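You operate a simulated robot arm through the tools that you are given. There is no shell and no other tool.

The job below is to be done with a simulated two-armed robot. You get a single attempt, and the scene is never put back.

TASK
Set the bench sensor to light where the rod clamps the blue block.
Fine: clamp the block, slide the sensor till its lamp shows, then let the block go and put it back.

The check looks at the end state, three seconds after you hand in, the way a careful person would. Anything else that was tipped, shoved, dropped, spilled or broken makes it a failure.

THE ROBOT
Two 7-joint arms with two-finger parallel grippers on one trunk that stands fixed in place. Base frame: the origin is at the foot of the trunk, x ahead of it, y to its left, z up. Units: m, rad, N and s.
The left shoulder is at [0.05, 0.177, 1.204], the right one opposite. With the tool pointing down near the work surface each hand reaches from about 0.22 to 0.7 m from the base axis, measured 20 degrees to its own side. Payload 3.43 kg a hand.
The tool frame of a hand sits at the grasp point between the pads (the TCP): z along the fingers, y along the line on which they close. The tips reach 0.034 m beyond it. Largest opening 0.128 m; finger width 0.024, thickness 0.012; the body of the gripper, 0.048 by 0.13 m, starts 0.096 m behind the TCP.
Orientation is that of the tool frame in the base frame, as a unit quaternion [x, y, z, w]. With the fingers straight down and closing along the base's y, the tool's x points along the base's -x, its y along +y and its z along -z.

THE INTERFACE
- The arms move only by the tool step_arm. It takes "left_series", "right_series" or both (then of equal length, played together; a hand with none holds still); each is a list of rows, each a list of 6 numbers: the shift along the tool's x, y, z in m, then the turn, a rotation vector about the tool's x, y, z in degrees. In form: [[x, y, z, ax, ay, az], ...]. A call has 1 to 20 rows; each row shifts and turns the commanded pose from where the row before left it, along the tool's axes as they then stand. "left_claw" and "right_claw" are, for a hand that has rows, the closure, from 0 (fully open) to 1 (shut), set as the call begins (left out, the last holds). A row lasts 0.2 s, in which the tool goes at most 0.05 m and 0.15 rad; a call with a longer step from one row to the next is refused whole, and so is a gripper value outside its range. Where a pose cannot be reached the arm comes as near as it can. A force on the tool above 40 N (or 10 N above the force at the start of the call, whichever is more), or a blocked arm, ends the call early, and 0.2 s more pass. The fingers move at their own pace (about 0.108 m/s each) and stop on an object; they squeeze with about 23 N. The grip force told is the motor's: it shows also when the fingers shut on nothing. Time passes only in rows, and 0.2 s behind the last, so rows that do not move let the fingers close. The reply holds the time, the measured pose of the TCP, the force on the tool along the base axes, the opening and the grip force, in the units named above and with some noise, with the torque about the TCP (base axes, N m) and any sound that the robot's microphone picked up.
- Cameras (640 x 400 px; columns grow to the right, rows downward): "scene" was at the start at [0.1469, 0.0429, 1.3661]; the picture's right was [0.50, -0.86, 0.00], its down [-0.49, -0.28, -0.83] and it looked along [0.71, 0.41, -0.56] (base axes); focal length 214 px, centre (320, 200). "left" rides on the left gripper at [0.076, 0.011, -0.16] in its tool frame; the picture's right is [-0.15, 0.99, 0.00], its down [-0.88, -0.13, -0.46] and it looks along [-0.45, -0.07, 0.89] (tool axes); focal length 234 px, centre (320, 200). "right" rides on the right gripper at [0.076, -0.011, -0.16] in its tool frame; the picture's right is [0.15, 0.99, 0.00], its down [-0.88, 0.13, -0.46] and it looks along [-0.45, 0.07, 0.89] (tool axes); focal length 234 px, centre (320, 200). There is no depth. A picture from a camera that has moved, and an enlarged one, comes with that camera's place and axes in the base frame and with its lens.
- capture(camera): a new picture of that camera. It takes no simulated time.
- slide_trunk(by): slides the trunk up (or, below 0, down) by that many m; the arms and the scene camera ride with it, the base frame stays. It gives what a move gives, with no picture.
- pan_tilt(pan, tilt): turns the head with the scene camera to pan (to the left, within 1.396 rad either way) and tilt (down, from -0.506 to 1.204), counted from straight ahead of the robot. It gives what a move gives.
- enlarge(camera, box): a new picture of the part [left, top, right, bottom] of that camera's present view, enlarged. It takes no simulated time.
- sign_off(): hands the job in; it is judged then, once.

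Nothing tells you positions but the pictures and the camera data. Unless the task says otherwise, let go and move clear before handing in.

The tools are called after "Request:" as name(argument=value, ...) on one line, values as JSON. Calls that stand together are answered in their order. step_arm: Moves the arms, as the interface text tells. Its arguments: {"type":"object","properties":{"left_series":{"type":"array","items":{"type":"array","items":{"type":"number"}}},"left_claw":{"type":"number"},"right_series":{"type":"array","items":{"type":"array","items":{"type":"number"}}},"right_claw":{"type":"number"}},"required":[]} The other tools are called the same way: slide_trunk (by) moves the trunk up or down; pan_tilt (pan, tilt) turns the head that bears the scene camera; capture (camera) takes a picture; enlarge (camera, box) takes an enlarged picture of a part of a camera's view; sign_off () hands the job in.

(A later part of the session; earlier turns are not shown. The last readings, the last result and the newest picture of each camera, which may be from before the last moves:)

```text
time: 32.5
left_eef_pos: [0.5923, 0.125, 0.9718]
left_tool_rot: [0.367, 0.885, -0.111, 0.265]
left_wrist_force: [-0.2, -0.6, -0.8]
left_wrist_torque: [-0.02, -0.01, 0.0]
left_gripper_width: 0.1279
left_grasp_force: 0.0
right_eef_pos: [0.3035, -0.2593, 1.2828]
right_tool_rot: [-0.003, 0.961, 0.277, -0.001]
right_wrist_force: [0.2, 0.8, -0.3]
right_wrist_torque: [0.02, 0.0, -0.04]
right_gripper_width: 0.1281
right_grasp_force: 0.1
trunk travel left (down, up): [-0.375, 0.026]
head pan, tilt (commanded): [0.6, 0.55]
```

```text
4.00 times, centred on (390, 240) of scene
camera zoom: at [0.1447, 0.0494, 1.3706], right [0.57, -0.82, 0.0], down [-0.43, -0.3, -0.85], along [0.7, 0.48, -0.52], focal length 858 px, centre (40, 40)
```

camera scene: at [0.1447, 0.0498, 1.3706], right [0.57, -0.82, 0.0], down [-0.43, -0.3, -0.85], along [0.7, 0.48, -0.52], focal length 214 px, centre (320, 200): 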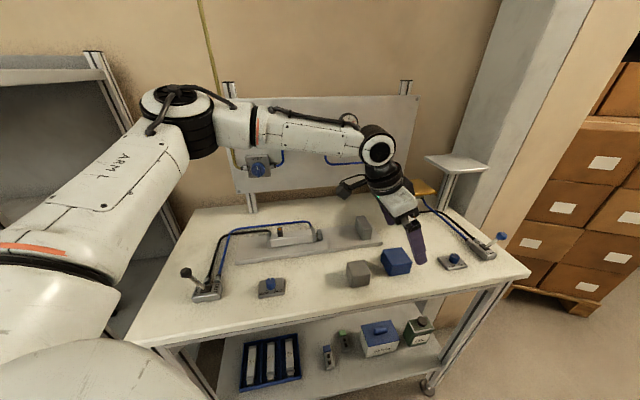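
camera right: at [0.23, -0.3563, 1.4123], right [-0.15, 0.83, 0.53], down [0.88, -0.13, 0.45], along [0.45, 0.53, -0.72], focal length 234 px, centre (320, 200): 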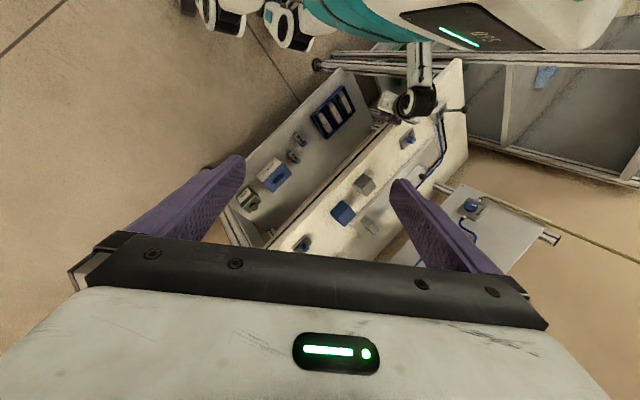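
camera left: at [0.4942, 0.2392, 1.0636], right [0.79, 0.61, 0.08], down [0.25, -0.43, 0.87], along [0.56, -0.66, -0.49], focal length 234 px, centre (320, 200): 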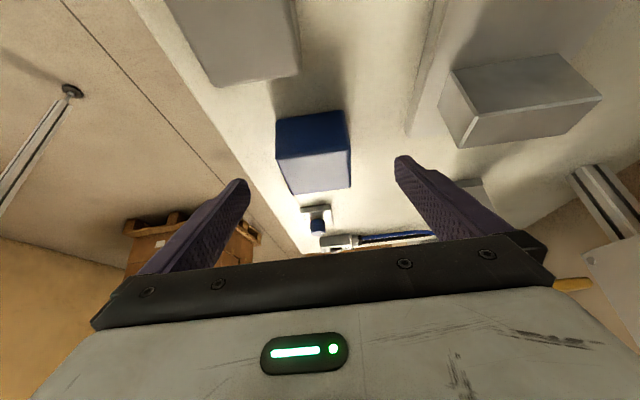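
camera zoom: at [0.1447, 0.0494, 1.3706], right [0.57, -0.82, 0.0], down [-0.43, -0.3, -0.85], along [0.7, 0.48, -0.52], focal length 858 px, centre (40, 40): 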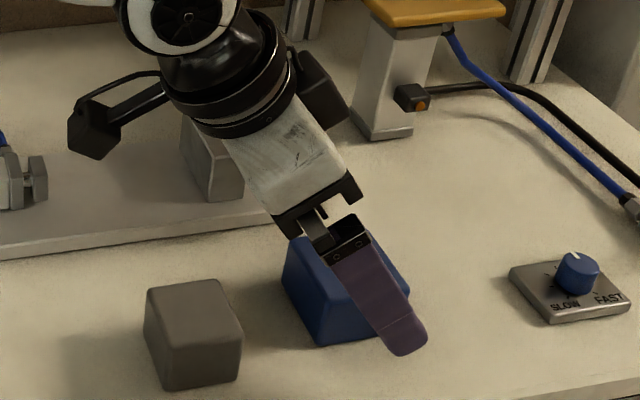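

The fingers straddle the block properly. I'll go down the last 3.6 cm.

Request:
step_arm(left_series=[[0.007, 0, 0.017, 0, 0, 0], [0.0069, -0.001, 0.0165, 0, 0, 0]])

Request:
capture(camera="left")

Request:
enlarge(camera="scene", box=[330, 190, 450, 290])

```text
time: 33.1
left_eef_pos: [0.5829, 0.1319, 0.947]
left_tool_rot: [0.367, 0.885, -0.111, 0.265]
left_wrist_force: [0.4, -0.3, 0.2]
left_wrist_torque: [0.03, 0.01, 0.03]
left_gripper_width: 0.1279
left_grasp_force: 0.1
left hand out of reach, approached as far as the arm can: row 1, 2
right_eef_pos: [0.3038, -0.2594, 1.2829]
right_tool_rot: [-0.002, 0.961, 0.278, -0.001]
right_wrist_force: [0.5, -0.6, 1.0]
right_wrist_torque: [-0.02, 0.01, 0.01]
right_gripper_width: 0.1279
right_grasp_force: 0.1
trunk travel left (down, up): [-0.375, 0.026]
head pan, tilt (commanded): [0.6, 0.55]
```

```text
taken
camera left: at [0.4838, 0.2469, 1.0394], right [0.79, 0.61, 0.08], down [0.25, -0.43, 0.87], along [0.56, -0.66, -0.49], focal length 234 px, centre (320, 200)
```

left: 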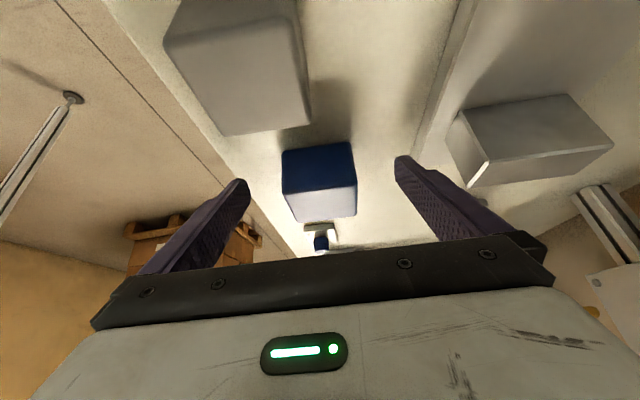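

```text
4.00 times, centred on (390, 240) of scene
camera zoom: at [0.1446, 0.0493, 1.3707], right [0.57, -0.82, 0.0], down [-0.43, -0.3, -0.85], along [0.7, 0.48, -0.52], focal length 858 px, centre (40, 40)
```

zoom: 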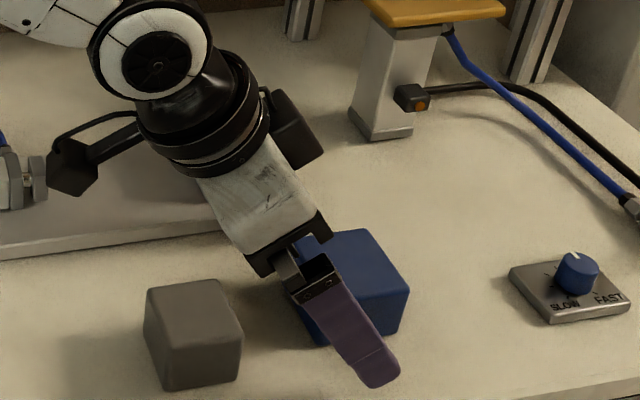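

The arm hit its limit about 2 cm short in u. Tilting a bit more moves the wrist back along u and should give the missing reach.

Request:
step_arm(left_series=[[0, 0, 0, 0, -8, 0], [-0.0112, 0, 0.0098, 0, 0, 0]])

```text
time: 33.7
left_eef_pos: [0.5915, 0.1212, 0.9492]
left_tool_rot: [0.359, 0.864, -0.137, 0.326]
left_wrist_force: [0.8, 0.4, 0.7]
left_wrist_torque: [0.05, 0.01, -0.01]
left_gripper_width: 0.128
left_grasp_force: 0.0
right_eef_pos: [0.3039, -0.2607, 1.2816]
right_tool_rot: [-0.002, 0.96, 0.278, 0.0]
right_wrist_force: [-0.8, -1.1, 0.2]
right_wrist_torque: [0.03, 0.01, -0.02]
right_gripper_width: 0.1281
right_grasp_force: 0.1
trunk travel left (down, up): [-0.375, 0.026]
head pan, tilt (commanded): [0.6, 0.55]
```

Request:
step_arm(left_series=[[0.0063, 0, 0.0118, 0, 0, 0], [0, 0, 0, 0, 0, 0]])

Request:
capture(camera="left")

Request:
enlarge(camera="scene", box=[330, 190, 450, 290])

```text
time: 34.3
left_eef_pos: [0.5884, 0.1247, 0.9425]
left_tool_rot: [0.359, 0.863, -0.137, 0.327]
left_wrist_force: [0.1, -0.2, 0.1]
left_wrist_torque: [0.01, -0.04, 0.0]
left_gripper_width: 0.1281
left_grasp_force: 0.0
left hand out of reach, approached as far as the arm can: row 1
right_eef_pos: [0.3043, -0.2591, 1.2835]
right_tool_rot: [-0.002, 0.961, 0.278, -0.001]
right_wrist_force: [-0.2, 0.3, 0.7]
right_wrist_torque: [0.01, 0.02, -0.01]
right_gripper_width: 0.1279
right_grasp_force: 0.1
trunk travel left (down, up): [-0.375, 0.026]
head pan, tilt (commanded): [0.6, 0.55]
```

```text
taken
camera left: at [0.4816, 0.2473, 1.0122], right [0.78, 0.62, 0.1], down [0.16, -0.35, 0.92], along [0.61, -0.7, -0.37], focal length 234 px, centre (320, 200)
```

left: 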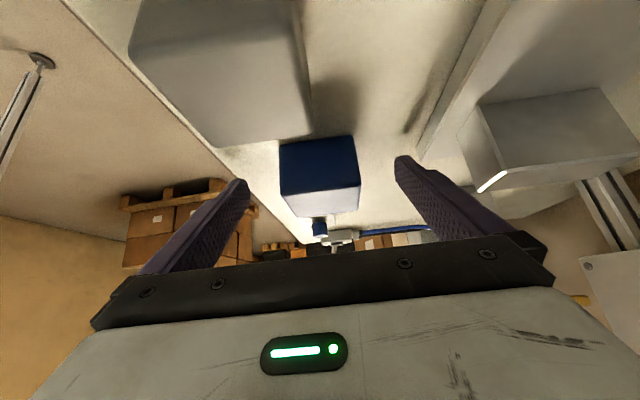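

```text
4.00 times, centred on (390, 240) of scene
camera zoom: at [0.1445, 0.0493, 1.3706], right [0.57, -0.82, 0.0], down [-0.43, -0.3, -0.85], along [0.7, 0.48, -0.52], focal length 858 px, centre (40, 40)
```

zoom: 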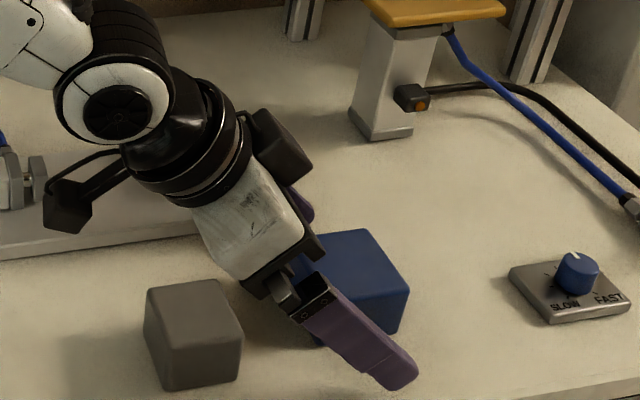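

The finger pads overlap the block by about 3 cm, centred on it well enough. I'll close the fingers here.

Request:
step_arm(left_claw=1, left_series=[[0, 0, 0, 0, 0, 0], [0, 0, 0, 0, 0, 0], [0, 0, 0, 0, 0, 0]])

Request:
capture(camera="left")

Request:
enlarge(camera="scene", box=[330, 190, 450, 290])

```text
time: 35.1
left_eef_pos: [0.5893, 0.1237, 0.9422]
left_tool_rot: [0.358, 0.864, -0.136, 0.326]
left_wrist_force: [1.2, 1.3, -0.1]
left_wrist_torque: [-0.06, -0.02, 0.06]
left_gripper_width: 0.06
left_grasp_force: 23.1
right_eef_pos: [0.3031, -0.2594, 1.2821]
right_tool_rot: [-0.002, 0.961, 0.277, -0.001]
right_wrist_force: [-0.1, -0.4, 0.1]
right_wrist_torque: [-0.01, 0.0, 0.03]
right_gripper_width: 0.128
right_grasp_force: 0.0
trunk travel left (down, up): [-0.375, 0.026]
head pan, tilt (commanded): [0.6, 0.55]
```

```text
taken
camera left: at [0.4818, 0.2473, 1.0124], right [0.78, 0.62, 0.1], down [0.16, -0.35, 0.92], along [0.61, -0.7, -0.37], focal length 234 px, centre (320, 200)
```

left: 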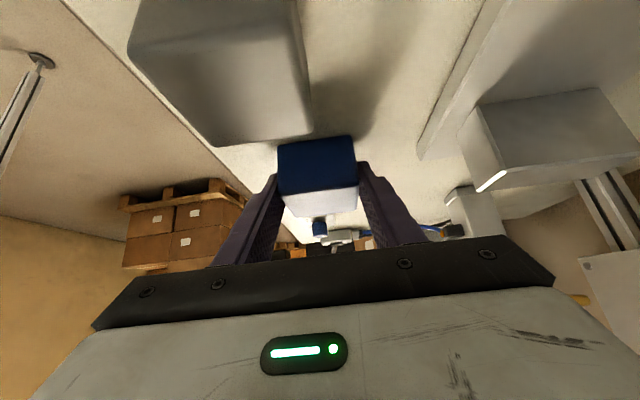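

```text
4.00 times, centred on (390, 240) of scene
camera zoom: at [0.1446, 0.0493, 1.3706], right [0.57, -0.82, 0.0], down [-0.43, -0.3, -0.85], along [0.7, 0.48, -0.52], focal length 858 px, centre (40, 40)
```

zoom: 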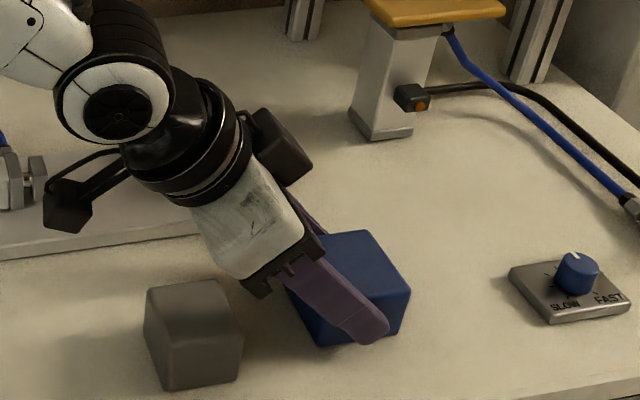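

The grip holds at a width of 0.060 m, so the block is 6 cm across. I've noted the grasp pose for putting it back. Now I'll lift it straight up.

Request:
step_arm(left_series=[[-0.0132, 0, -0.015, 0, 0, 0], [-0.0198, 0, -0.0225, 0, 0, 0], [-0.0198, 0, -0.0225, 0, 0, 0]])

Request:
capture(camera="left")

Request:
capture(camera="scene")

```text
time: 35.9
left_eef_pos: [0.588, 0.124, 1.0202]
left_tool_rot: [0.359, 0.864, -0.137, 0.326]
left_wrist_force: [0.0, 0.2, -1.5]
left_wrist_torque: [0.03, 0.02, 0.01]
left_gripper_width: 0.0595
left_grasp_force: 23.0
right_eef_pos: [0.3034, -0.259, 1.283]
right_tool_rot: [-0.002, 0.961, 0.278, 0.0]
right_wrist_force: [0.3, -0.5, 0.0]
right_wrist_torque: [0.0, -0.01, -0.04]
right_gripper_width: 0.128
right_grasp_force: 0.0
trunk travel left (down, up): [-0.375, 0.026]
head pan, tilt (commanded): [0.6, 0.55]
```

```text
taken
camera left: at [0.4813, 0.2473, 1.0914], right [0.78, 0.62, 0.09], down [0.16, -0.35, 0.92], along [0.61, -0.7, -0.37], focal length 234 px, centre (320, 200)
```

left: 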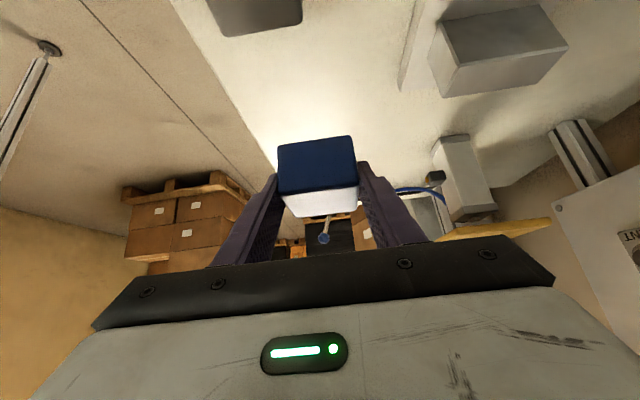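

```text
taken
camera scene: at [0.1444, 0.0492, 1.3706], right [0.57, -0.82, 0.0], down [-0.43, -0.3, -0.85], along [0.7, 0.48, -0.52], focal length 214 px, centre (320, 200)
```

scene: 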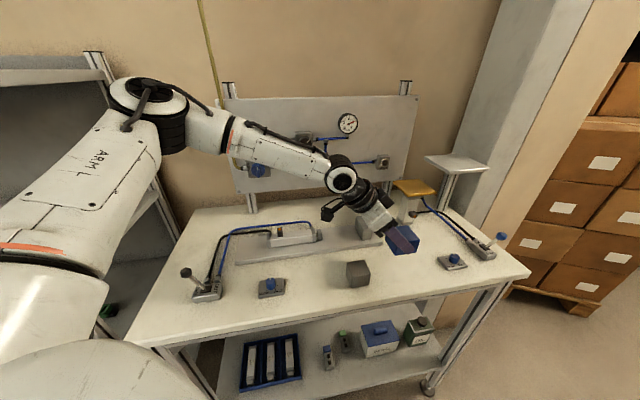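

The block is up and steady. I'll carry it over toward the gap in front of the stop.

Request:
step_arm(left_series=[[0.0119, 0.028, -0.0145, 0, 0, 0], [0.0119, 0.028, -0.0145, 0, 0, 0], [0.0119, 0.028, -0.0145, 0, 0, 0], [0.0119, 0.028, -0.0145, 0, 0, 0], [0.0119, 0.028, -0.0145, 0, 0, 0]])

Request:
capture(camera="left")

Request:
capture(camera="scene")

```text
time: 37.1
left_eef_pos: [0.6221, 0.2919, 1.0383]
left_tool_rot: [0.359, 0.864, -0.137, 0.326]
left_wrist_force: [0.1, -0.8, -2.0]
left_wrist_torque: [0.01, 0.03, 0.0]
left_gripper_width: 0.0598
left_grasp_force: 23.1
right_eef_pos: [0.304, -0.2596, 1.2822]
right_tool_rot: [-0.003, 0.961, 0.277, -0.001]
right_wrist_force: [-0.2, -0.9, 0.3]
right_wrist_torque: [-0.01, 0.0, 0.02]
right_gripper_width: 0.1282
right_grasp_force: 0.1
trunk travel left (down, up): [-0.375, 0.026]
head pan, tilt (commanded): [0.6, 0.55]
```

```text
taken
camera left: at [0.5153, 0.4141, 1.1085], right [0.78, 0.62, 0.09], down [0.16, -0.35, 0.92], along [0.61, -0.7, -0.37], focal length 234 px, centre (320, 200)
```

left: 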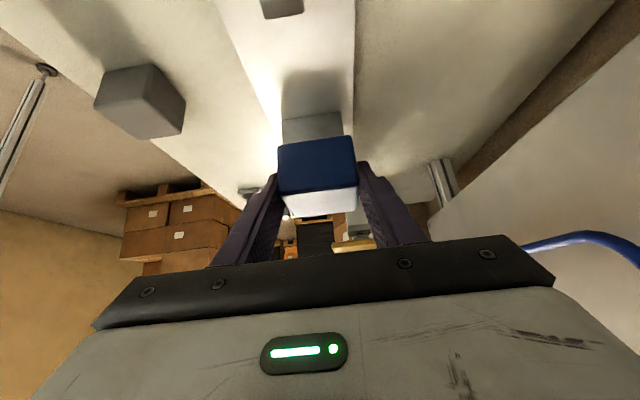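

```text
taken
camera scene: at [0.1448, 0.0498, 1.3706], right [0.57, -0.82, 0.0], down [-0.43, -0.3, -0.85], along [0.7, 0.48, -0.52], focal length 214 px, centre (320, 200)
```

scene: 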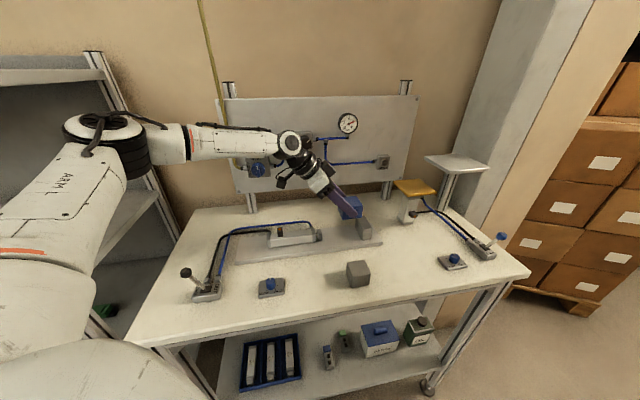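

The block lines up with the stop in my view. I'll lower partway and check the gap to the stop before going below its top.

Request:
step_arm(left_series=[[0.0198, -0.002, 0.0225, 0, 0, 0], [0, 0, 0, 0, 0, 0]])

Request:
enlarge(camera="scene", box=[270, 170, 390, 260])

Request:
enlarge(camera="left", box=[240, 80, 400, 230])

Request:
enlarge(camera="right", box=[300, 100, 480, 230])

```text
time: 37.7
left_eef_pos: [0.6194, 0.2876, 1.0088]
left_tool_rot: [0.359, 0.864, -0.137, 0.326]
left_wrist_force: [0.3, 0.1, -2.0]
left_wrist_torque: [0.03, 0.05, 0.03]
left_gripper_width: 0.0598
left_grasp_force: 23.3
right_eef_pos: [0.3042, -0.26, 1.2819]
right_tool_rot: [-0.003, 0.961, 0.277, -0.001]
right_wrist_force: [0.4, 0.5, -0.1]
right_wrist_torque: [0.01, 0.02, 0.0]
right_gripper_width: 0.1281
right_grasp_force: 0.0
trunk travel left (down, up): [-0.375, 0.026]
head pan, tilt (commanded): [0.6, 0.55]
```

```text
4.44 times, centred on (330, 215) of scene
camera zoom: at [0.1446, 0.0492, 1.3707], right [0.57, -0.82, 0.0], down [-0.43, -0.3, -0.85], along [0.7, 0.48, -0.52], focal length 953 px, centre (276, 133)
```

zoom: 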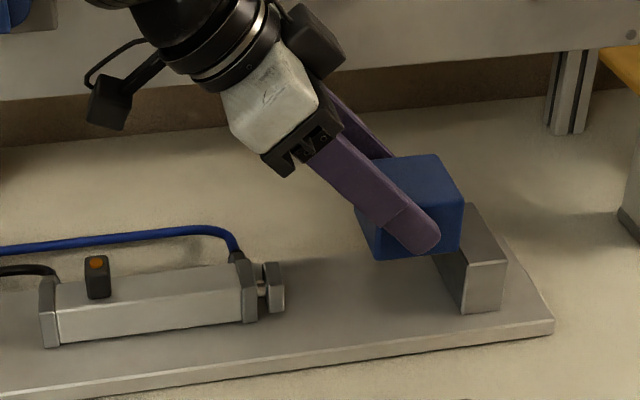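

```text
2.67 times, centred on (320, 155) of left
camera zoom: at [0.5135, 0.4112, 1.0787], right [0.78, 0.62, 0.1], down [0.16, -0.35, 0.92], along [0.61, -0.7, -0.37], focal length 624 px, centre (320, 320)
```

zoom: 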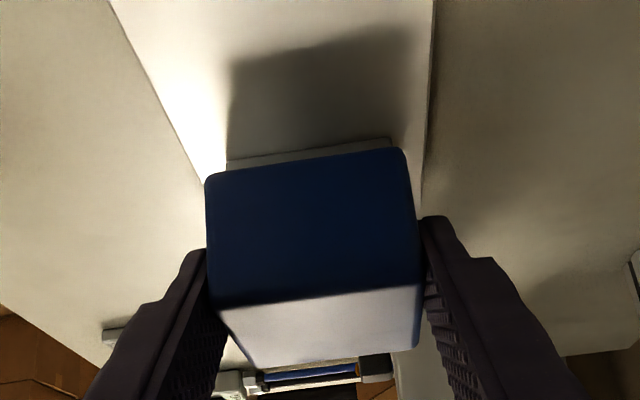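

```text
3.08 times, centred on (390, 165) of right
camera zoom: at [0.23, -0.3557, 1.4124], right [-0.15, 0.84, 0.53], down [0.88, -0.13, 0.45], along [0.45, 0.53, -0.72], focal length 720 px, centre (105, 308)
```

zoom: 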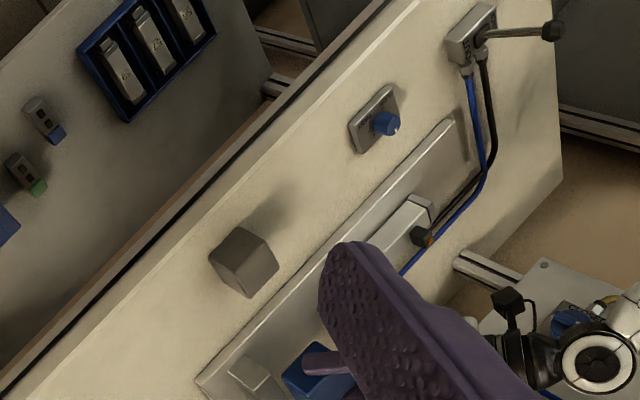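

The block's far face is nearly over the stop's edge, so I'll move it back 1 cm (the rod will push it home anyway), then lower to just above the plate.

Request:
step_arm(left_series=[[0.0075, 0.001, -0.0066, 0, 0, 0], [0.0132, 0, 0.015, 0, 0, 0], [0.0132, 0, 0.015, 0, 0, 0]])

Request:
enlarge(camera="scene", box=[270, 170, 390, 260])

Request:
enlarge(camera="left", box=[240, 80, 400, 230])

```text
time: 38.5
left_eef_pos: [0.6134, 0.2957, 0.9676]
left_tool_rot: [0.358, 0.864, -0.136, 0.325]
left_wrist_force: [0.5, -0.1, -2.0]
left_wrist_torque: [0.04, 0.02, 0.03]
left_gripper_width: 0.0596
left_grasp_force: 22.8
right_eef_pos: [0.3026, -0.2598, 1.282]
right_tool_rot: [-0.002, 0.961, 0.277, 0.0]
right_wrist_force: [-1.1, 0.2, -0.2]
right_wrist_torque: [-0.01, 0.01, -0.01]
right_gripper_width: 0.1282
right_grasp_force: 0.1
trunk travel left (down, up): [-0.375, 0.026]
head pan, tilt (commanded): [0.6, 0.55]
```

```text
4.44 times, centred on (330, 215) of scene
camera zoom: at [0.1449, 0.0494, 1.3706], right [0.57, -0.82, 0.0], down [-0.43, -0.3, -0.85], along [0.7, 0.48, -0.52], focal length 953 px, centre (276, 133)
```

zoom: 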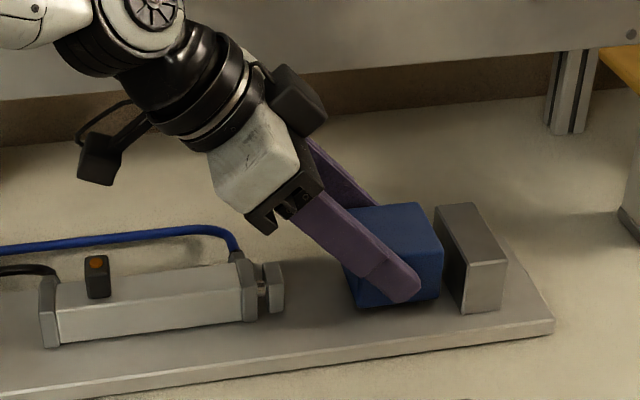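

```text
2.67 times, centred on (320, 155) of left
camera zoom: at [0.5071, 0.4188, 1.0381], right [0.78, 0.62, 0.09], down [0.16, -0.35, 0.92], along [0.61, -0.7, -0.37], focal length 624 px, centre (320, 320)
```

zoom: 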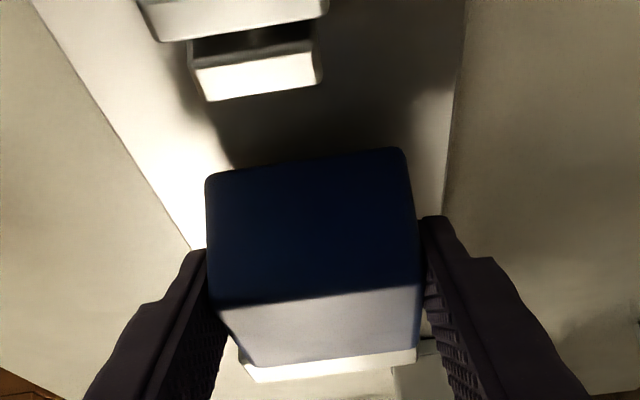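

The block sits about 1 cm clear of the stop, centred on the pad to within a few millimetres. I'll lower it gently onto the plate, watching the force.

Request:
step_arm(left_series=[[0.0033, 0, 0.00375, 0, 0, 0], [0.002, 0, 0.00225, 0, 0, 0]])

```text
time: 39.1
left_eef_pos: [0.6134, 0.2957, 0.9586]
left_tool_rot: [0.358, 0.865, -0.136, 0.326]
left_wrist_force: [0.1, 0.6, -1.6]
left_wrist_torque: [0.02, 0.0, -0.01]
left_gripper_width: 0.0596
left_grasp_force: 23.0
right_eef_pos: [0.3041, -0.2587, 1.2827]
right_tool_rot: [-0.003, 0.961, 0.277, 0.0]
right_wrist_force: [-0.6, -0.3, -0.5]
right_wrist_torque: [0.0, 0.01, -0.01]
right_gripper_width: 0.128
right_grasp_force: 0.0
trunk travel left (down, up): [-0.375, 0.026]
head pan, tilt (commanded): [0.6, 0.55]
```

Request:
step_arm(left_series=[[0.0013, 0, 0.0015, 0, 0, 0], [0, 0, 0, 0, 0, 0]])

Request:
enlarge(camera="scene", box=[300, 190, 390, 260])

```text
time: 39.7
left_eef_pos: [0.6138, 0.2949, 0.9588]
left_tool_rot: [0.359, 0.864, -0.135, 0.326]
left_wrist_force: [-1.5, 0.9, 2.9]
left_wrist_torque: [0.1, 0.11, 0.03]
left_gripper_width: 0.0598
left_grasp_force: 22.7
right_eef_pos: [0.3039, -0.2596, 1.2833]
right_tool_rot: [-0.003, 0.961, 0.277, -0.001]
right_wrist_force: [-0.4, -0.6, 0.2]
right_wrist_torque: [0.0, 0.01, 0.01]
right_gripper_width: 0.1279
right_grasp_force: 0.1
trunk travel left (down, up): [-0.375, 0.026]
head pan, tilt (commanded): [0.6, 0.55]
```

```text
5.71 times, centred on (345, 225) of scene
camera zoom: at [0.1442, 0.0492, 1.3708], right [0.57, -0.82, 0.0], down [-0.43, -0.3, -0.85], along [0.7, 0.48, -0.52], focal length 1226 px, centre (177, 57)
```

zoom: 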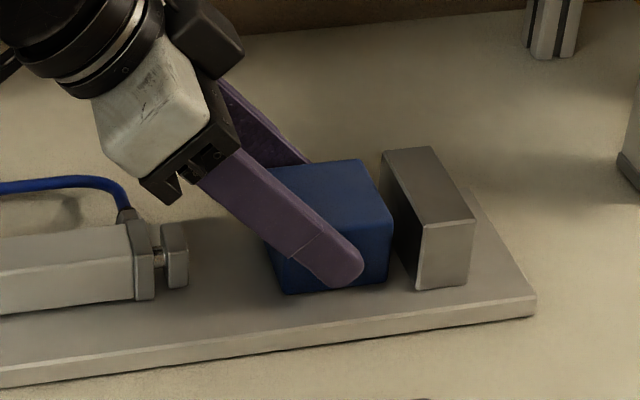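

The block is resting on the plate; the force flipped to a light upward push. I'll open the fingers and back out along the finger direction, up and away.

Request:
step_arm(left_claw=0, left_series=[[0, 0, 0, 0, 0, 0], [0, 0, 0, 0, 0, 0], [0, 0, 0, 0, 0, 0]])

Request:
step_arm(left_series=[[-0.02, 0, -0.0225, 0, 0, 0], [-0.02, 0, -0.0225, 0, 0, 0], [-0.02, 0, -0.0225, 0, 0, 0], [-0.02, 0, -0.0225, 0, 0, 0]])

Request:
capture(camera="left")

Request:
enlarge(camera="scene", box=[300, 190, 390, 260])

```text
time: 40.5
left_eef_pos: [0.6134, 0.2965, 0.9575]
left_tool_rot: [0.359, 0.864, -0.136, 0.325]
left_wrist_force: [0.8, 0.4, 0.5]
left_wrist_torque: [-0.04, 0.03, -0.04]
left_gripper_width: 0.1281
left_grasp_force: 0.1
right_eef_pos: [0.3036, -0.2586, 1.2833]
right_tool_rot: [-0.002, 0.961, 0.277, 0.0]
right_wrist_force: [0.6, -0.6, -0.4]
right_wrist_torque: [-0.03, 0.02, -0.02]
right_gripper_width: 0.1282
right_grasp_force: 0.0
trunk travel left (down, up): [-0.375, 0.026]
head pan, tilt (commanded): [0.6, 0.55]
```

```text
time: 41.5
left_eef_pos: [0.6147, 0.296, 1.0797]
left_tool_rot: [0.358, 0.865, -0.135, 0.326]
left_wrist_force: [-0.2, 0.4, 0.3]
left_wrist_torque: [-0.03, 0.0, -0.01]
left_gripper_width: 0.128
left_grasp_force: 0.0
right_eef_pos: [0.3046, -0.2601, 1.2826]
right_tool_rot: [-0.003, 0.961, 0.278, 0.0]
right_wrist_force: [0.4, -0.3, -0.7]
right_wrist_torque: [0.0, -0.01, 0.0]
right_gripper_width: 0.1279
right_grasp_force: 0.1
trunk travel left (down, up): [-0.375, 0.026]
head pan, tilt (commanded): [0.6, 0.55]
```

```text
taken
camera left: at [0.5081, 0.4186, 1.1495], right [0.78, 0.62, 0.1], down [0.16, -0.35, 0.92], along [0.61, -0.7, -0.37], focal length 234 px, centre (320, 200)
```

left: 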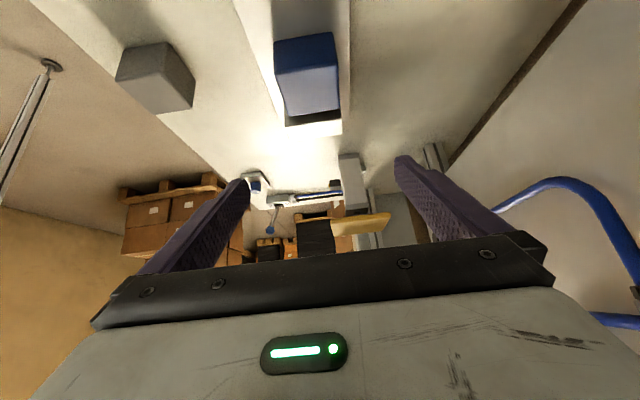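

```text
5.71 times, centred on (345, 225) of scene
camera zoom: at [0.1444, 0.049, 1.3707], right [0.57, -0.82, 0.0], down [-0.43, -0.29, -0.85], along [0.7, 0.48, -0.52], focal length 1226 px, centre (177, 57)
```

zoom: 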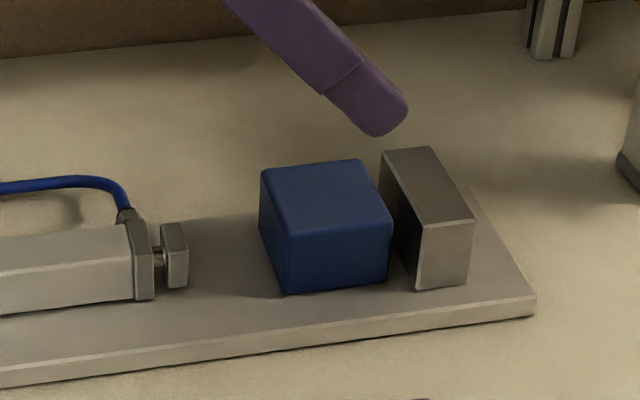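

The block stands well between the pad and the stop. Next I'll bring the left hand back toward the BACK/OUT lever, levelling the tool to vertical on the way.

Request:
step_arm(left_claw=1, left_series=[[0.03, 0, -0.0264, 0, 0, 0], [0.03, 0, -0.0264, 0, 0, 0], [0.03, 0, -0.0264, 0, 0, 0], [0.03, 0, -0.0264, 0, 0, 0], [0, 0, 0, 0, 8.25, 0], [0, 0, 0, 0, 8.25, 0], [0, 0, 0, 0, 8.25, 0], [0, 0, 0, 0, 8.25, 0], [0, 0, 0, 0, 8.25, 0]])

Request:
capture(camera="left")

Request:
capture(camera="scene")

```text
time: 43.5
left_eef_pos: [0.5009, 0.4098, 1.0769]
left_tool_rot: [0.383, 0.924, -0.001, -0.002]
left_wrist_force: [-0.1, -0.1, 0.3]
left_wrist_torque: [0.02, 0.05, 0.01]
left_gripper_width: 0.0
left_grasp_force: 23.1
right_eef_pos: [0.3032, -0.2601, 1.2826]
right_tool_rot: [-0.001, 0.96, 0.278, -0.002]
right_wrist_force: [-0.6, 0.2, -0.5]
right_wrist_torque: [-0.03, 0.0, -0.01]
right_gripper_width: 0.1279
right_grasp_force: 0.1
trunk travel left (down, up): [-0.375, 0.026]
head pan, tilt (commanded): [0.6, 0.55]
```

```text
taken
camera left: at [0.4566, 0.4701, 1.2377], right [0.8, 0.6, 0.0], down [0.53, -0.72, 0.46], along [0.27, -0.37, -0.89], focal length 234 px, centre (320, 200)
```

left: 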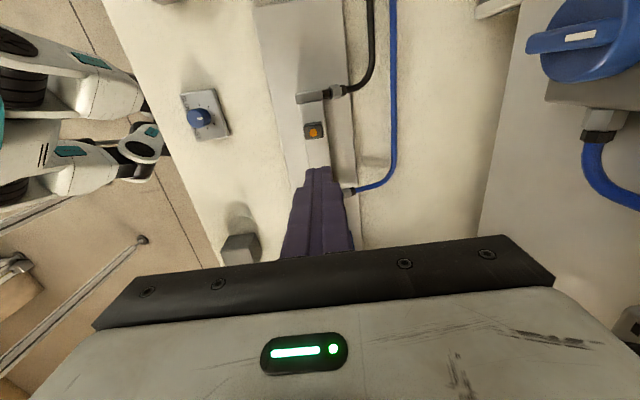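

```text
taken
camera scene: at [0.1451, 0.0487, 1.3706], right [0.57, -0.82, 0.0], down [-0.43, -0.29, -0.85], along [0.7, 0.48, -0.52], focal length 214 px, centre (320, 200)
```

scene: 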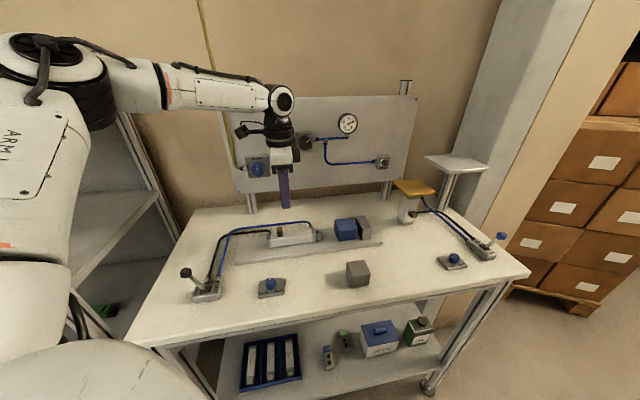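

I'll enlarge the view of the cylinder and sensor from above, since it's well placed for measuring.

Request:
enlarge(camera="left", box=[240, 70, 400, 210])

Request:
enlarge(camera="scene", box=[170, 250, 250, 310])

```text
2.86 times, centred on (320, 140) of left
camera zoom: at [0.4566, 0.4701, 1.2377], right [0.8, 0.6, 0.0], down [0.53, -0.72, 0.46], along [0.27, -0.37, -0.89], focal length 669 px, centre (320, 371)
```

zoom: 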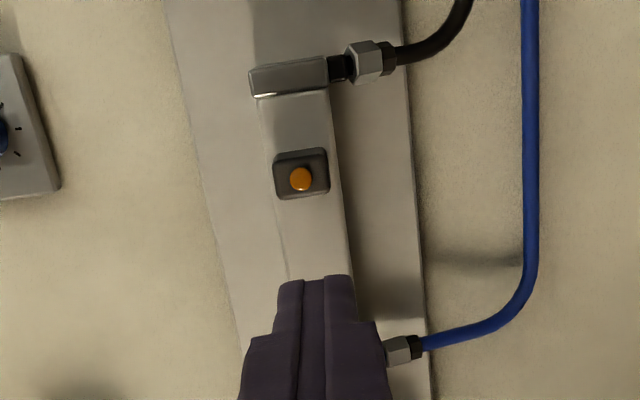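

```text
6.67 times, centred on (210, 280) of scene
camera zoom: at [0.1451, 0.0487, 1.3706], right [0.57, -0.82, 0.0], down [-0.43, -0.29, -0.85], along [0.7, 0.48, -0.52], focal length 1430 px, centre (1053, -333)
```

zoom: 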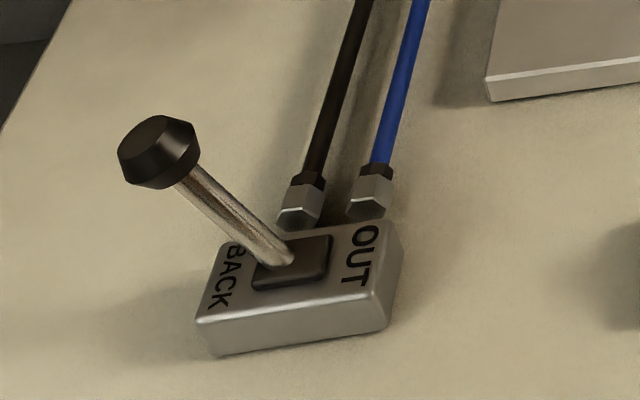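

Now I'll move the hand left to look at the lever from above.

Request:
step_arm(left_series=[[0.0368, -0.0248, -0.005, 0, 0, 0], [0.0368, -0.0248, -0.005, 0, 0, 0], [0.0368, -0.0248, -0.005, 0, 0, 0], [0.0368, -0.0248, -0.005, 0, 0, 0], [0.0368, -0.0248, -0.005, 0, 0, 0]])

Request:
capture(camera="left")

Request:
capture(camera="scene")

```text
time: 44.7
left_eef_pos: [0.277, 0.4523, 1.1072]
left_tool_rot: [0.385, 0.923, 0.001, 0.004]
left_wrist_force: [-2.6, -0.4, -0.1]
left_wrist_torque: [-0.05, -0.24, -0.01]
left_gripper_width: 0.0
left_grasp_force: 23.1
right_eef_pos: [0.2966, -0.2602, 1.2851]
right_tool_rot: [-0.003, 0.961, 0.278, 0.004]
right_wrist_force: [-1.8, -0.2, 0.7]
right_wrist_torque: [-0.04, -0.23, -0.13]
right_gripper_width: 0.128
right_grasp_force: 0.0
trunk travel left (down, up): [-0.375, 0.026]
head pan, tilt (commanded): [0.6, 0.55]
```

```text
taken
camera left: at [0.2307, 0.5137, 1.2668], right [0.81, 0.59, 0.01], down [0.52, -0.72, 0.46], along [0.28, -0.37, -0.89], focal length 234 px, centre (320, 200)
```

left: 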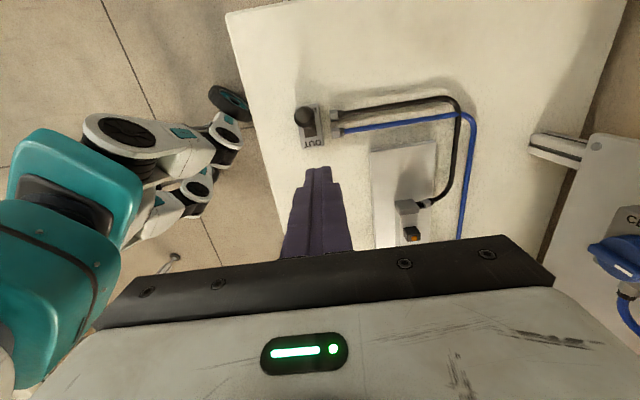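

```text
taken
camera scene: at [0.1376, 0.0494, 1.3718], right [0.56, -0.83, 0.0], down [-0.43, -0.29, -0.86], along [0.71, 0.48, -0.52], focal length 214 px, centre (320, 200)
```

scene: 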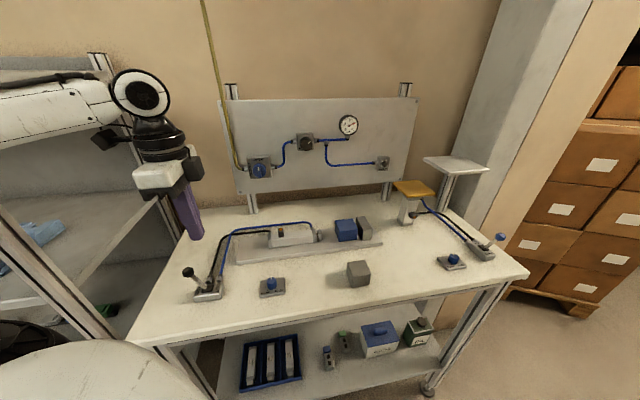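

There was a small shake, probably the elbow swinging quickly. I'll let it settle and check the readings.

Request:
step_arm(left_series=[[0, 0, 0, 0, 0, 0], [0, 0, 0, 0, 0, 0]])

Request:
capture(camera="scene")

Request:
enlarge(camera="left", box=[270, 80, 370, 170])

Request:
enlarge(camera="scene", box=[170, 250, 250, 310])

```text
time: 45.3
left_eef_pos: [0.283, 0.4533, 1.1044]
left_tool_rot: [0.383, 0.924, -0.002, 0.0]
left_wrist_force: [0.2, 0.4, 0.1]
left_wrist_torque: [0.01, 0.04, 0.01]
left_gripper_width: 0.0
left_grasp_force: 23.1
right_eef_pos: [0.3048, -0.2599, 1.2826]
right_tool_rot: [-0.002, 0.961, 0.277, -0.002]
right_wrist_force: [0.5, 0.3, -0.9]
right_wrist_torque: [0.0, 0.06, -0.01]
right_gripper_width: 0.1281
right_grasp_force: 0.0
trunk travel left (down, up): [-0.375, 0.026]
head pan, tilt (commanded): [0.6, 0.55]
```

```text
taken
camera scene: at [0.1458, 0.0494, 1.3705], right [0.57, -0.82, 0.0], down [-0.43, -0.3, -0.85], along [0.7, 0.48, -0.52], focal length 214 px, centre (320, 200)
```

scene: 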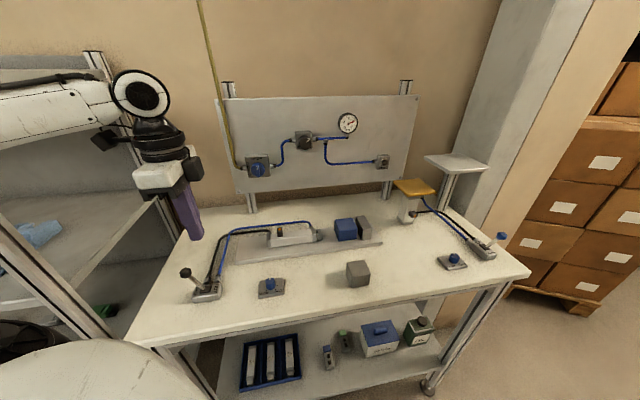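

```text
4.44 times, centred on (320, 125) of left
camera zoom: at [0.2375, 0.5146, 1.2636], right [0.8, 0.6, 0.0], down [0.53, -0.71, 0.46], along [0.27, -0.37, -0.89], focal length 1041 px, centre (320, 533)
```

zoom: 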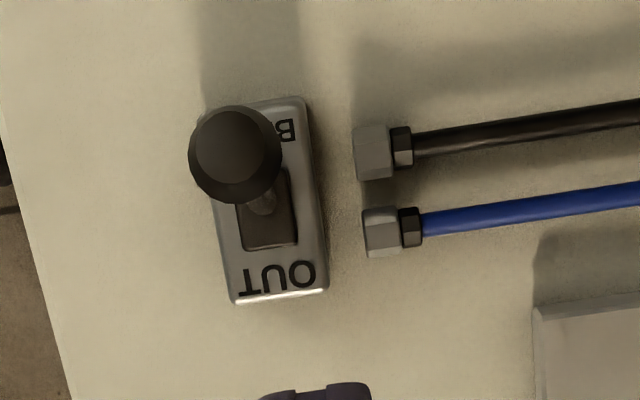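

```text
6.67 times, centred on (210, 280) of scene
camera zoom: at [0.1458, 0.0494, 1.3705], right [0.57, -0.82, 0.0], down [-0.43, -0.3, -0.85], along [0.7, 0.48, -0.52], focal length 1430 px, centre (1053, -333)
```

zoom: 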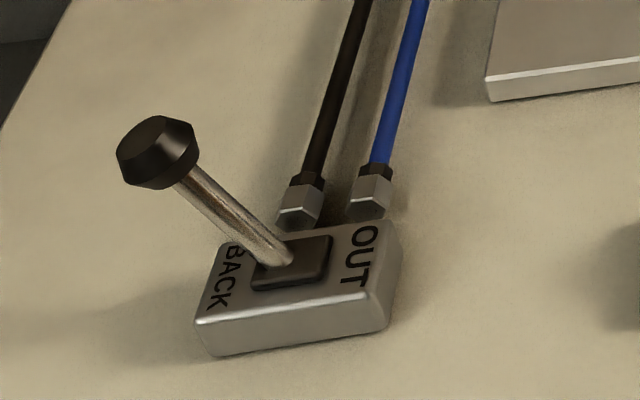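

The knob is at (0.240, 0.474, 0.987), tilted about 21° toward BACK with its pivot at (0.256, 0.457, 0.926), so I need to push it along +u. Before moving further left, I'll check the elbow's clearance to the shelf.

Request:
pan_tilt(pan=1.2, tilt=0.35)

Request:
capture(camera="scene")

Request:
capture(camera="right")

```text
time: 46.3
left_eef_pos: [0.2826, 0.4529, 1.1059]
left_tool_rot: [0.383, 0.924, -0.002, 0.001]
left_wrist_force: [-0.5, 0.5, -0.5]
left_wrist_torque: [0.02, -0.02, 0.01]
left_gripper_width: 0.0
left_grasp_force: 23.0
right_eef_pos: [0.3043, -0.26, 1.2828]
right_tool_rot: [-0.002, 0.961, 0.277, -0.001]
right_wrist_force: [-0.7, 0.3, -0.2]
right_wrist_torque: [0.02, -0.04, -0.01]
right_gripper_width: 0.128
right_grasp_force: 0.0
trunk travel left (down, up): [-0.375, 0.026]
head pan, tilt (commanded): [1.201, 0.351]
```

```text
taken
camera scene: at [0.1042, 0.0853, 1.3889], right [0.93, -0.36, 0.0], down [-0.12, -0.32, -0.94], along [0.34, 0.88, -0.34], focal length 214 px, centre (320, 200)
```

scene: 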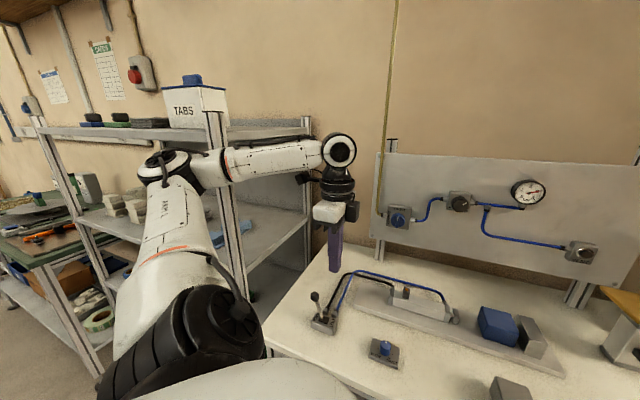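

```text
taken
camera right: at [0.23, -0.3556, 1.4125], right [-0.15, 0.84, 0.53], down [0.88, -0.13, 0.45], along [0.45, 0.53, -0.72], focal length 234 px, centre (320, 200)
```

right: 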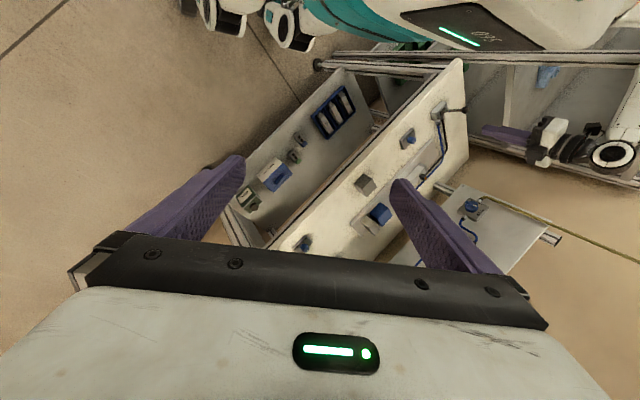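

The elbow is about 30 cm clear of the shelf, so there's room. I'll move the closed fingers to the BACK side of the knob and lower beside it.

Request:
step_arm(left_series=[[0.0425, -0.0075, 0, 0, 0, 0], [0.0425, -0.0075, 0, 0, 0, 0], [0, 0, 0.03, 0, 0, 0], [0, 0, 0.025, 0, 0, 0]])

Request:
enlarge(camera="scene", box=[270, 220, 400, 360])

Request:
capture(camera="left")

```text
time: 47.3
left_eef_pos: [0.2139, 0.5036, 1.0485]
left_tool_rot: [0.383, 0.924, -0.001, 0.0]
left_wrist_force: [0.2, 0.2, 0.7]
left_wrist_torque: [0.0, 0.0, -0.02]
left_gripper_width: 0.0001
left_grasp_force: 22.7
right_eef_pos: [0.3033, -0.2582, 1.2838]
right_tool_rot: [-0.002, 0.961, 0.278, -0.002]
right_wrist_force: [0.0, 0.2, 0.0]
right_wrist_torque: [0.01, -0.02, 0.05]
right_gripper_width: 0.1276
right_grasp_force: 0.0
trunk travel left (down, up): [-0.375, 0.026]
head pan, tilt (commanded): [1.201, 0.351]
```

```text
2.86 times, centred on (335, 290) of scene
camera zoom: at [0.1042, 0.0854, 1.3889], right [0.93, -0.36, 0.0], down [-0.12, -0.32, -0.94], along [0.34, 0.88, -0.34], focal length 613 px, centre (277, -57)
```

zoom: 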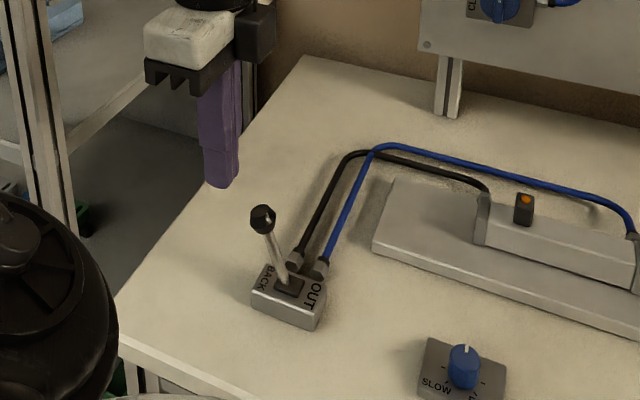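

```text
taken
camera left: at [0.1685, 0.5646, 1.2076], right [0.8, 0.59, 0.0], down [0.53, -0.71, 0.46], along [0.27, -0.37, -0.89], focal length 234 px, centre (320, 200)
```

left: 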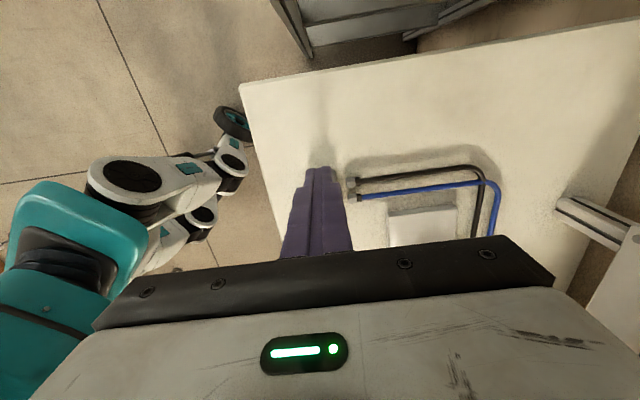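

The finger and knob positions agree between views. I'll lower beside the knob, then push slowly toward OUT.

Request:
step_arm(left_series=[[0, 0, 0.027, 0, 0, 0], [0, -0.002, 0.027, 0, 0, 0]])

Request:
enlarge(camera="scene", box=[290, 240, 370, 340])

```text
time: 47.9
left_eef_pos: [0.2132, 0.5013, 0.9933]
left_tool_rot: [0.384, 0.923, -0.001, 0.0]
left_wrist_force: [-0.8, 0.6, -0.4]
left_wrist_torque: [0.0, 0.01, 0.02]
left_gripper_width: 0.0
left_grasp_force: 22.7
right_eef_pos: [0.3033, -0.259, 1.2833]
right_tool_rot: [-0.003, 0.961, 0.277, -0.001]
right_wrist_force: [0.1, 0.2, 0.3]
right_wrist_torque: [0.01, -0.01, -0.01]
right_gripper_width: 0.1281
right_grasp_force: 0.0
trunk travel left (down, up): [-0.375, 0.026]
head pan, tilt (commanded): [1.201, 0.351]
```

```text
4.00 times, centred on (330, 290) of scene
camera zoom: at [0.1042, 0.0854, 1.3889], right [0.93, -0.36, 0.0], down [-0.12, -0.32, -0.94], along [0.34, 0.88, -0.34], focal length 858 px, centre (280, -160)
```

zoom: 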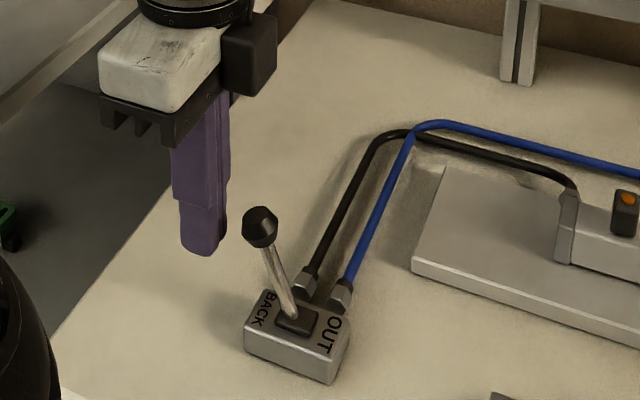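

Request:
step_arm(left_series=[[-0.012, 0, 0, 0, 0, 0], [-0.012, 0, 0, 0, 0, 0], [-0.012, 0, 0, 0, 0, 0]])

Request:
enlarge(camera="scene", box=[290, 240, 370, 340])

```text
time: 48.7
left_eef_pos: [0.2375, 0.474, 0.9937]
left_tool_rot: [0.383, 0.924, -0.001, 0.001]
left_wrist_force: [0.6, 0.7, -0.2]
left_wrist_torque: [-0.02, 0.01, 0.02]
left_gripper_width: 0.0
left_grasp_force: 22.9
right_eef_pos: [0.3039, -0.2583, 1.2832]
right_tool_rot: [-0.003, 0.961, 0.277, 0.0]
right_wrist_force: [0.0, 0.0, 0.0]
right_wrist_torque: [-0.01, -0.01, -0.01]
right_gripper_width: 0.128
right_grasp_force: 0.1
trunk travel left (down, up): [-0.375, 0.026]
head pan, tilt (commanded): [1.201, 0.351]
```

```text
4.00 times, centred on (330, 290) of scene
camera zoom: at [0.1043, 0.0854, 1.3888], right [0.93, -0.36, 0.0], down [-0.12, -0.32, -0.94], along [0.34, 0.88, -0.34], focal length 858 px, centre (280, -160)
```

zoom: 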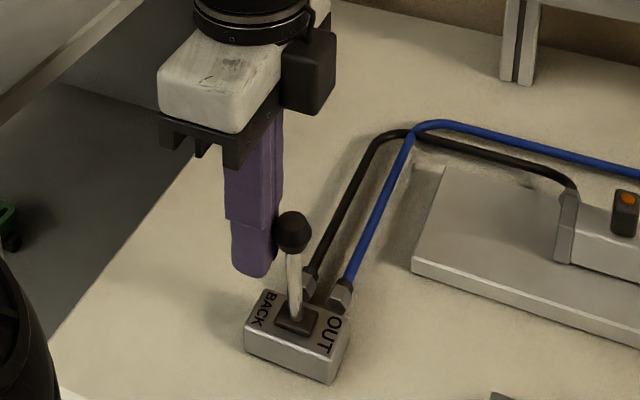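

The lever follows smoothly and is upright now. I'll continue toward OUT.

Request:
step_arm(left_series=[[-0.012, 0, 0, 0, 0, 0], [-0.012, 0, 0, 0, 0, 0]])

Request:
enlarge(camera="scene", box=[290, 240, 370, 340])

Request:
capture(camera="scene")

```text
time: 49.3
left_eef_pos: [0.2537, 0.4577, 0.9938]
left_tool_rot: [0.384, 0.923, -0.001, 0.0]
left_wrist_force: [0.5, 0.2, 0.5]
left_wrist_torque: [-0.03, 0.0, 0.0]
left_gripper_width: 0.0002
left_grasp_force: 22.6
right_eef_pos: [0.3036, -0.2595, 1.2827]
right_tool_rot: [-0.003, 0.961, 0.277, 0.0]
right_wrist_force: [1.6, 0.3, 0.1]
right_wrist_torque: [-0.02, 0.01, -0.01]
right_gripper_width: 0.1281
right_grasp_force: 0.0
trunk travel left (down, up): [-0.375, 0.026]
head pan, tilt (commanded): [1.201, 0.351]
```

```text
4.00 times, centred on (330, 290) of scene
camera zoom: at [0.1042, 0.0853, 1.3889], right [0.93, -0.36, 0.0], down [-0.12, -0.32, -0.94], along [0.34, 0.88, -0.34], focal length 858 px, centre (280, -160)
```

zoom: 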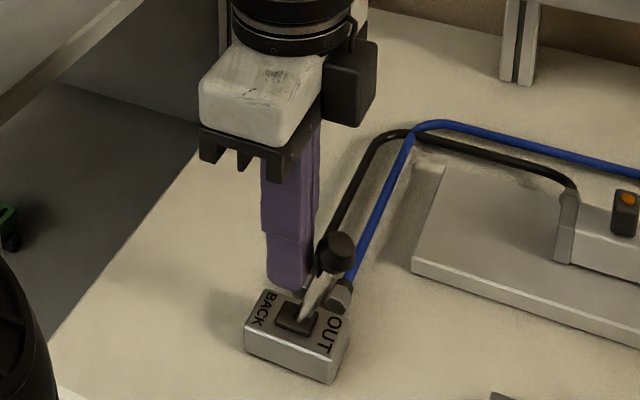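

```text
taken
camera scene: at [0.1042, 0.0853, 1.3889], right [0.93, -0.36, 0.0], down [-0.12, -0.32, -0.94], along [0.34, 0.88, -0.34], focal length 214 px, centre (320, 200)
```

scene: 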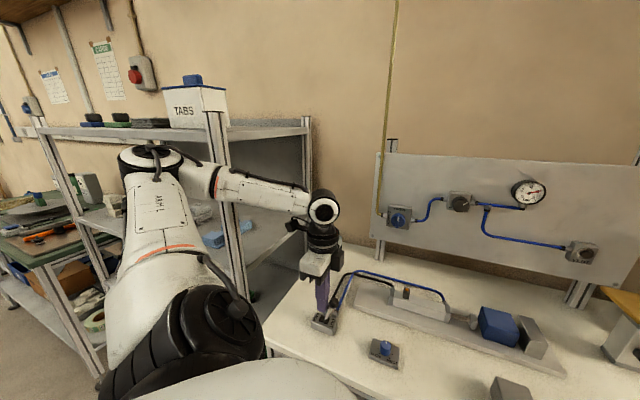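

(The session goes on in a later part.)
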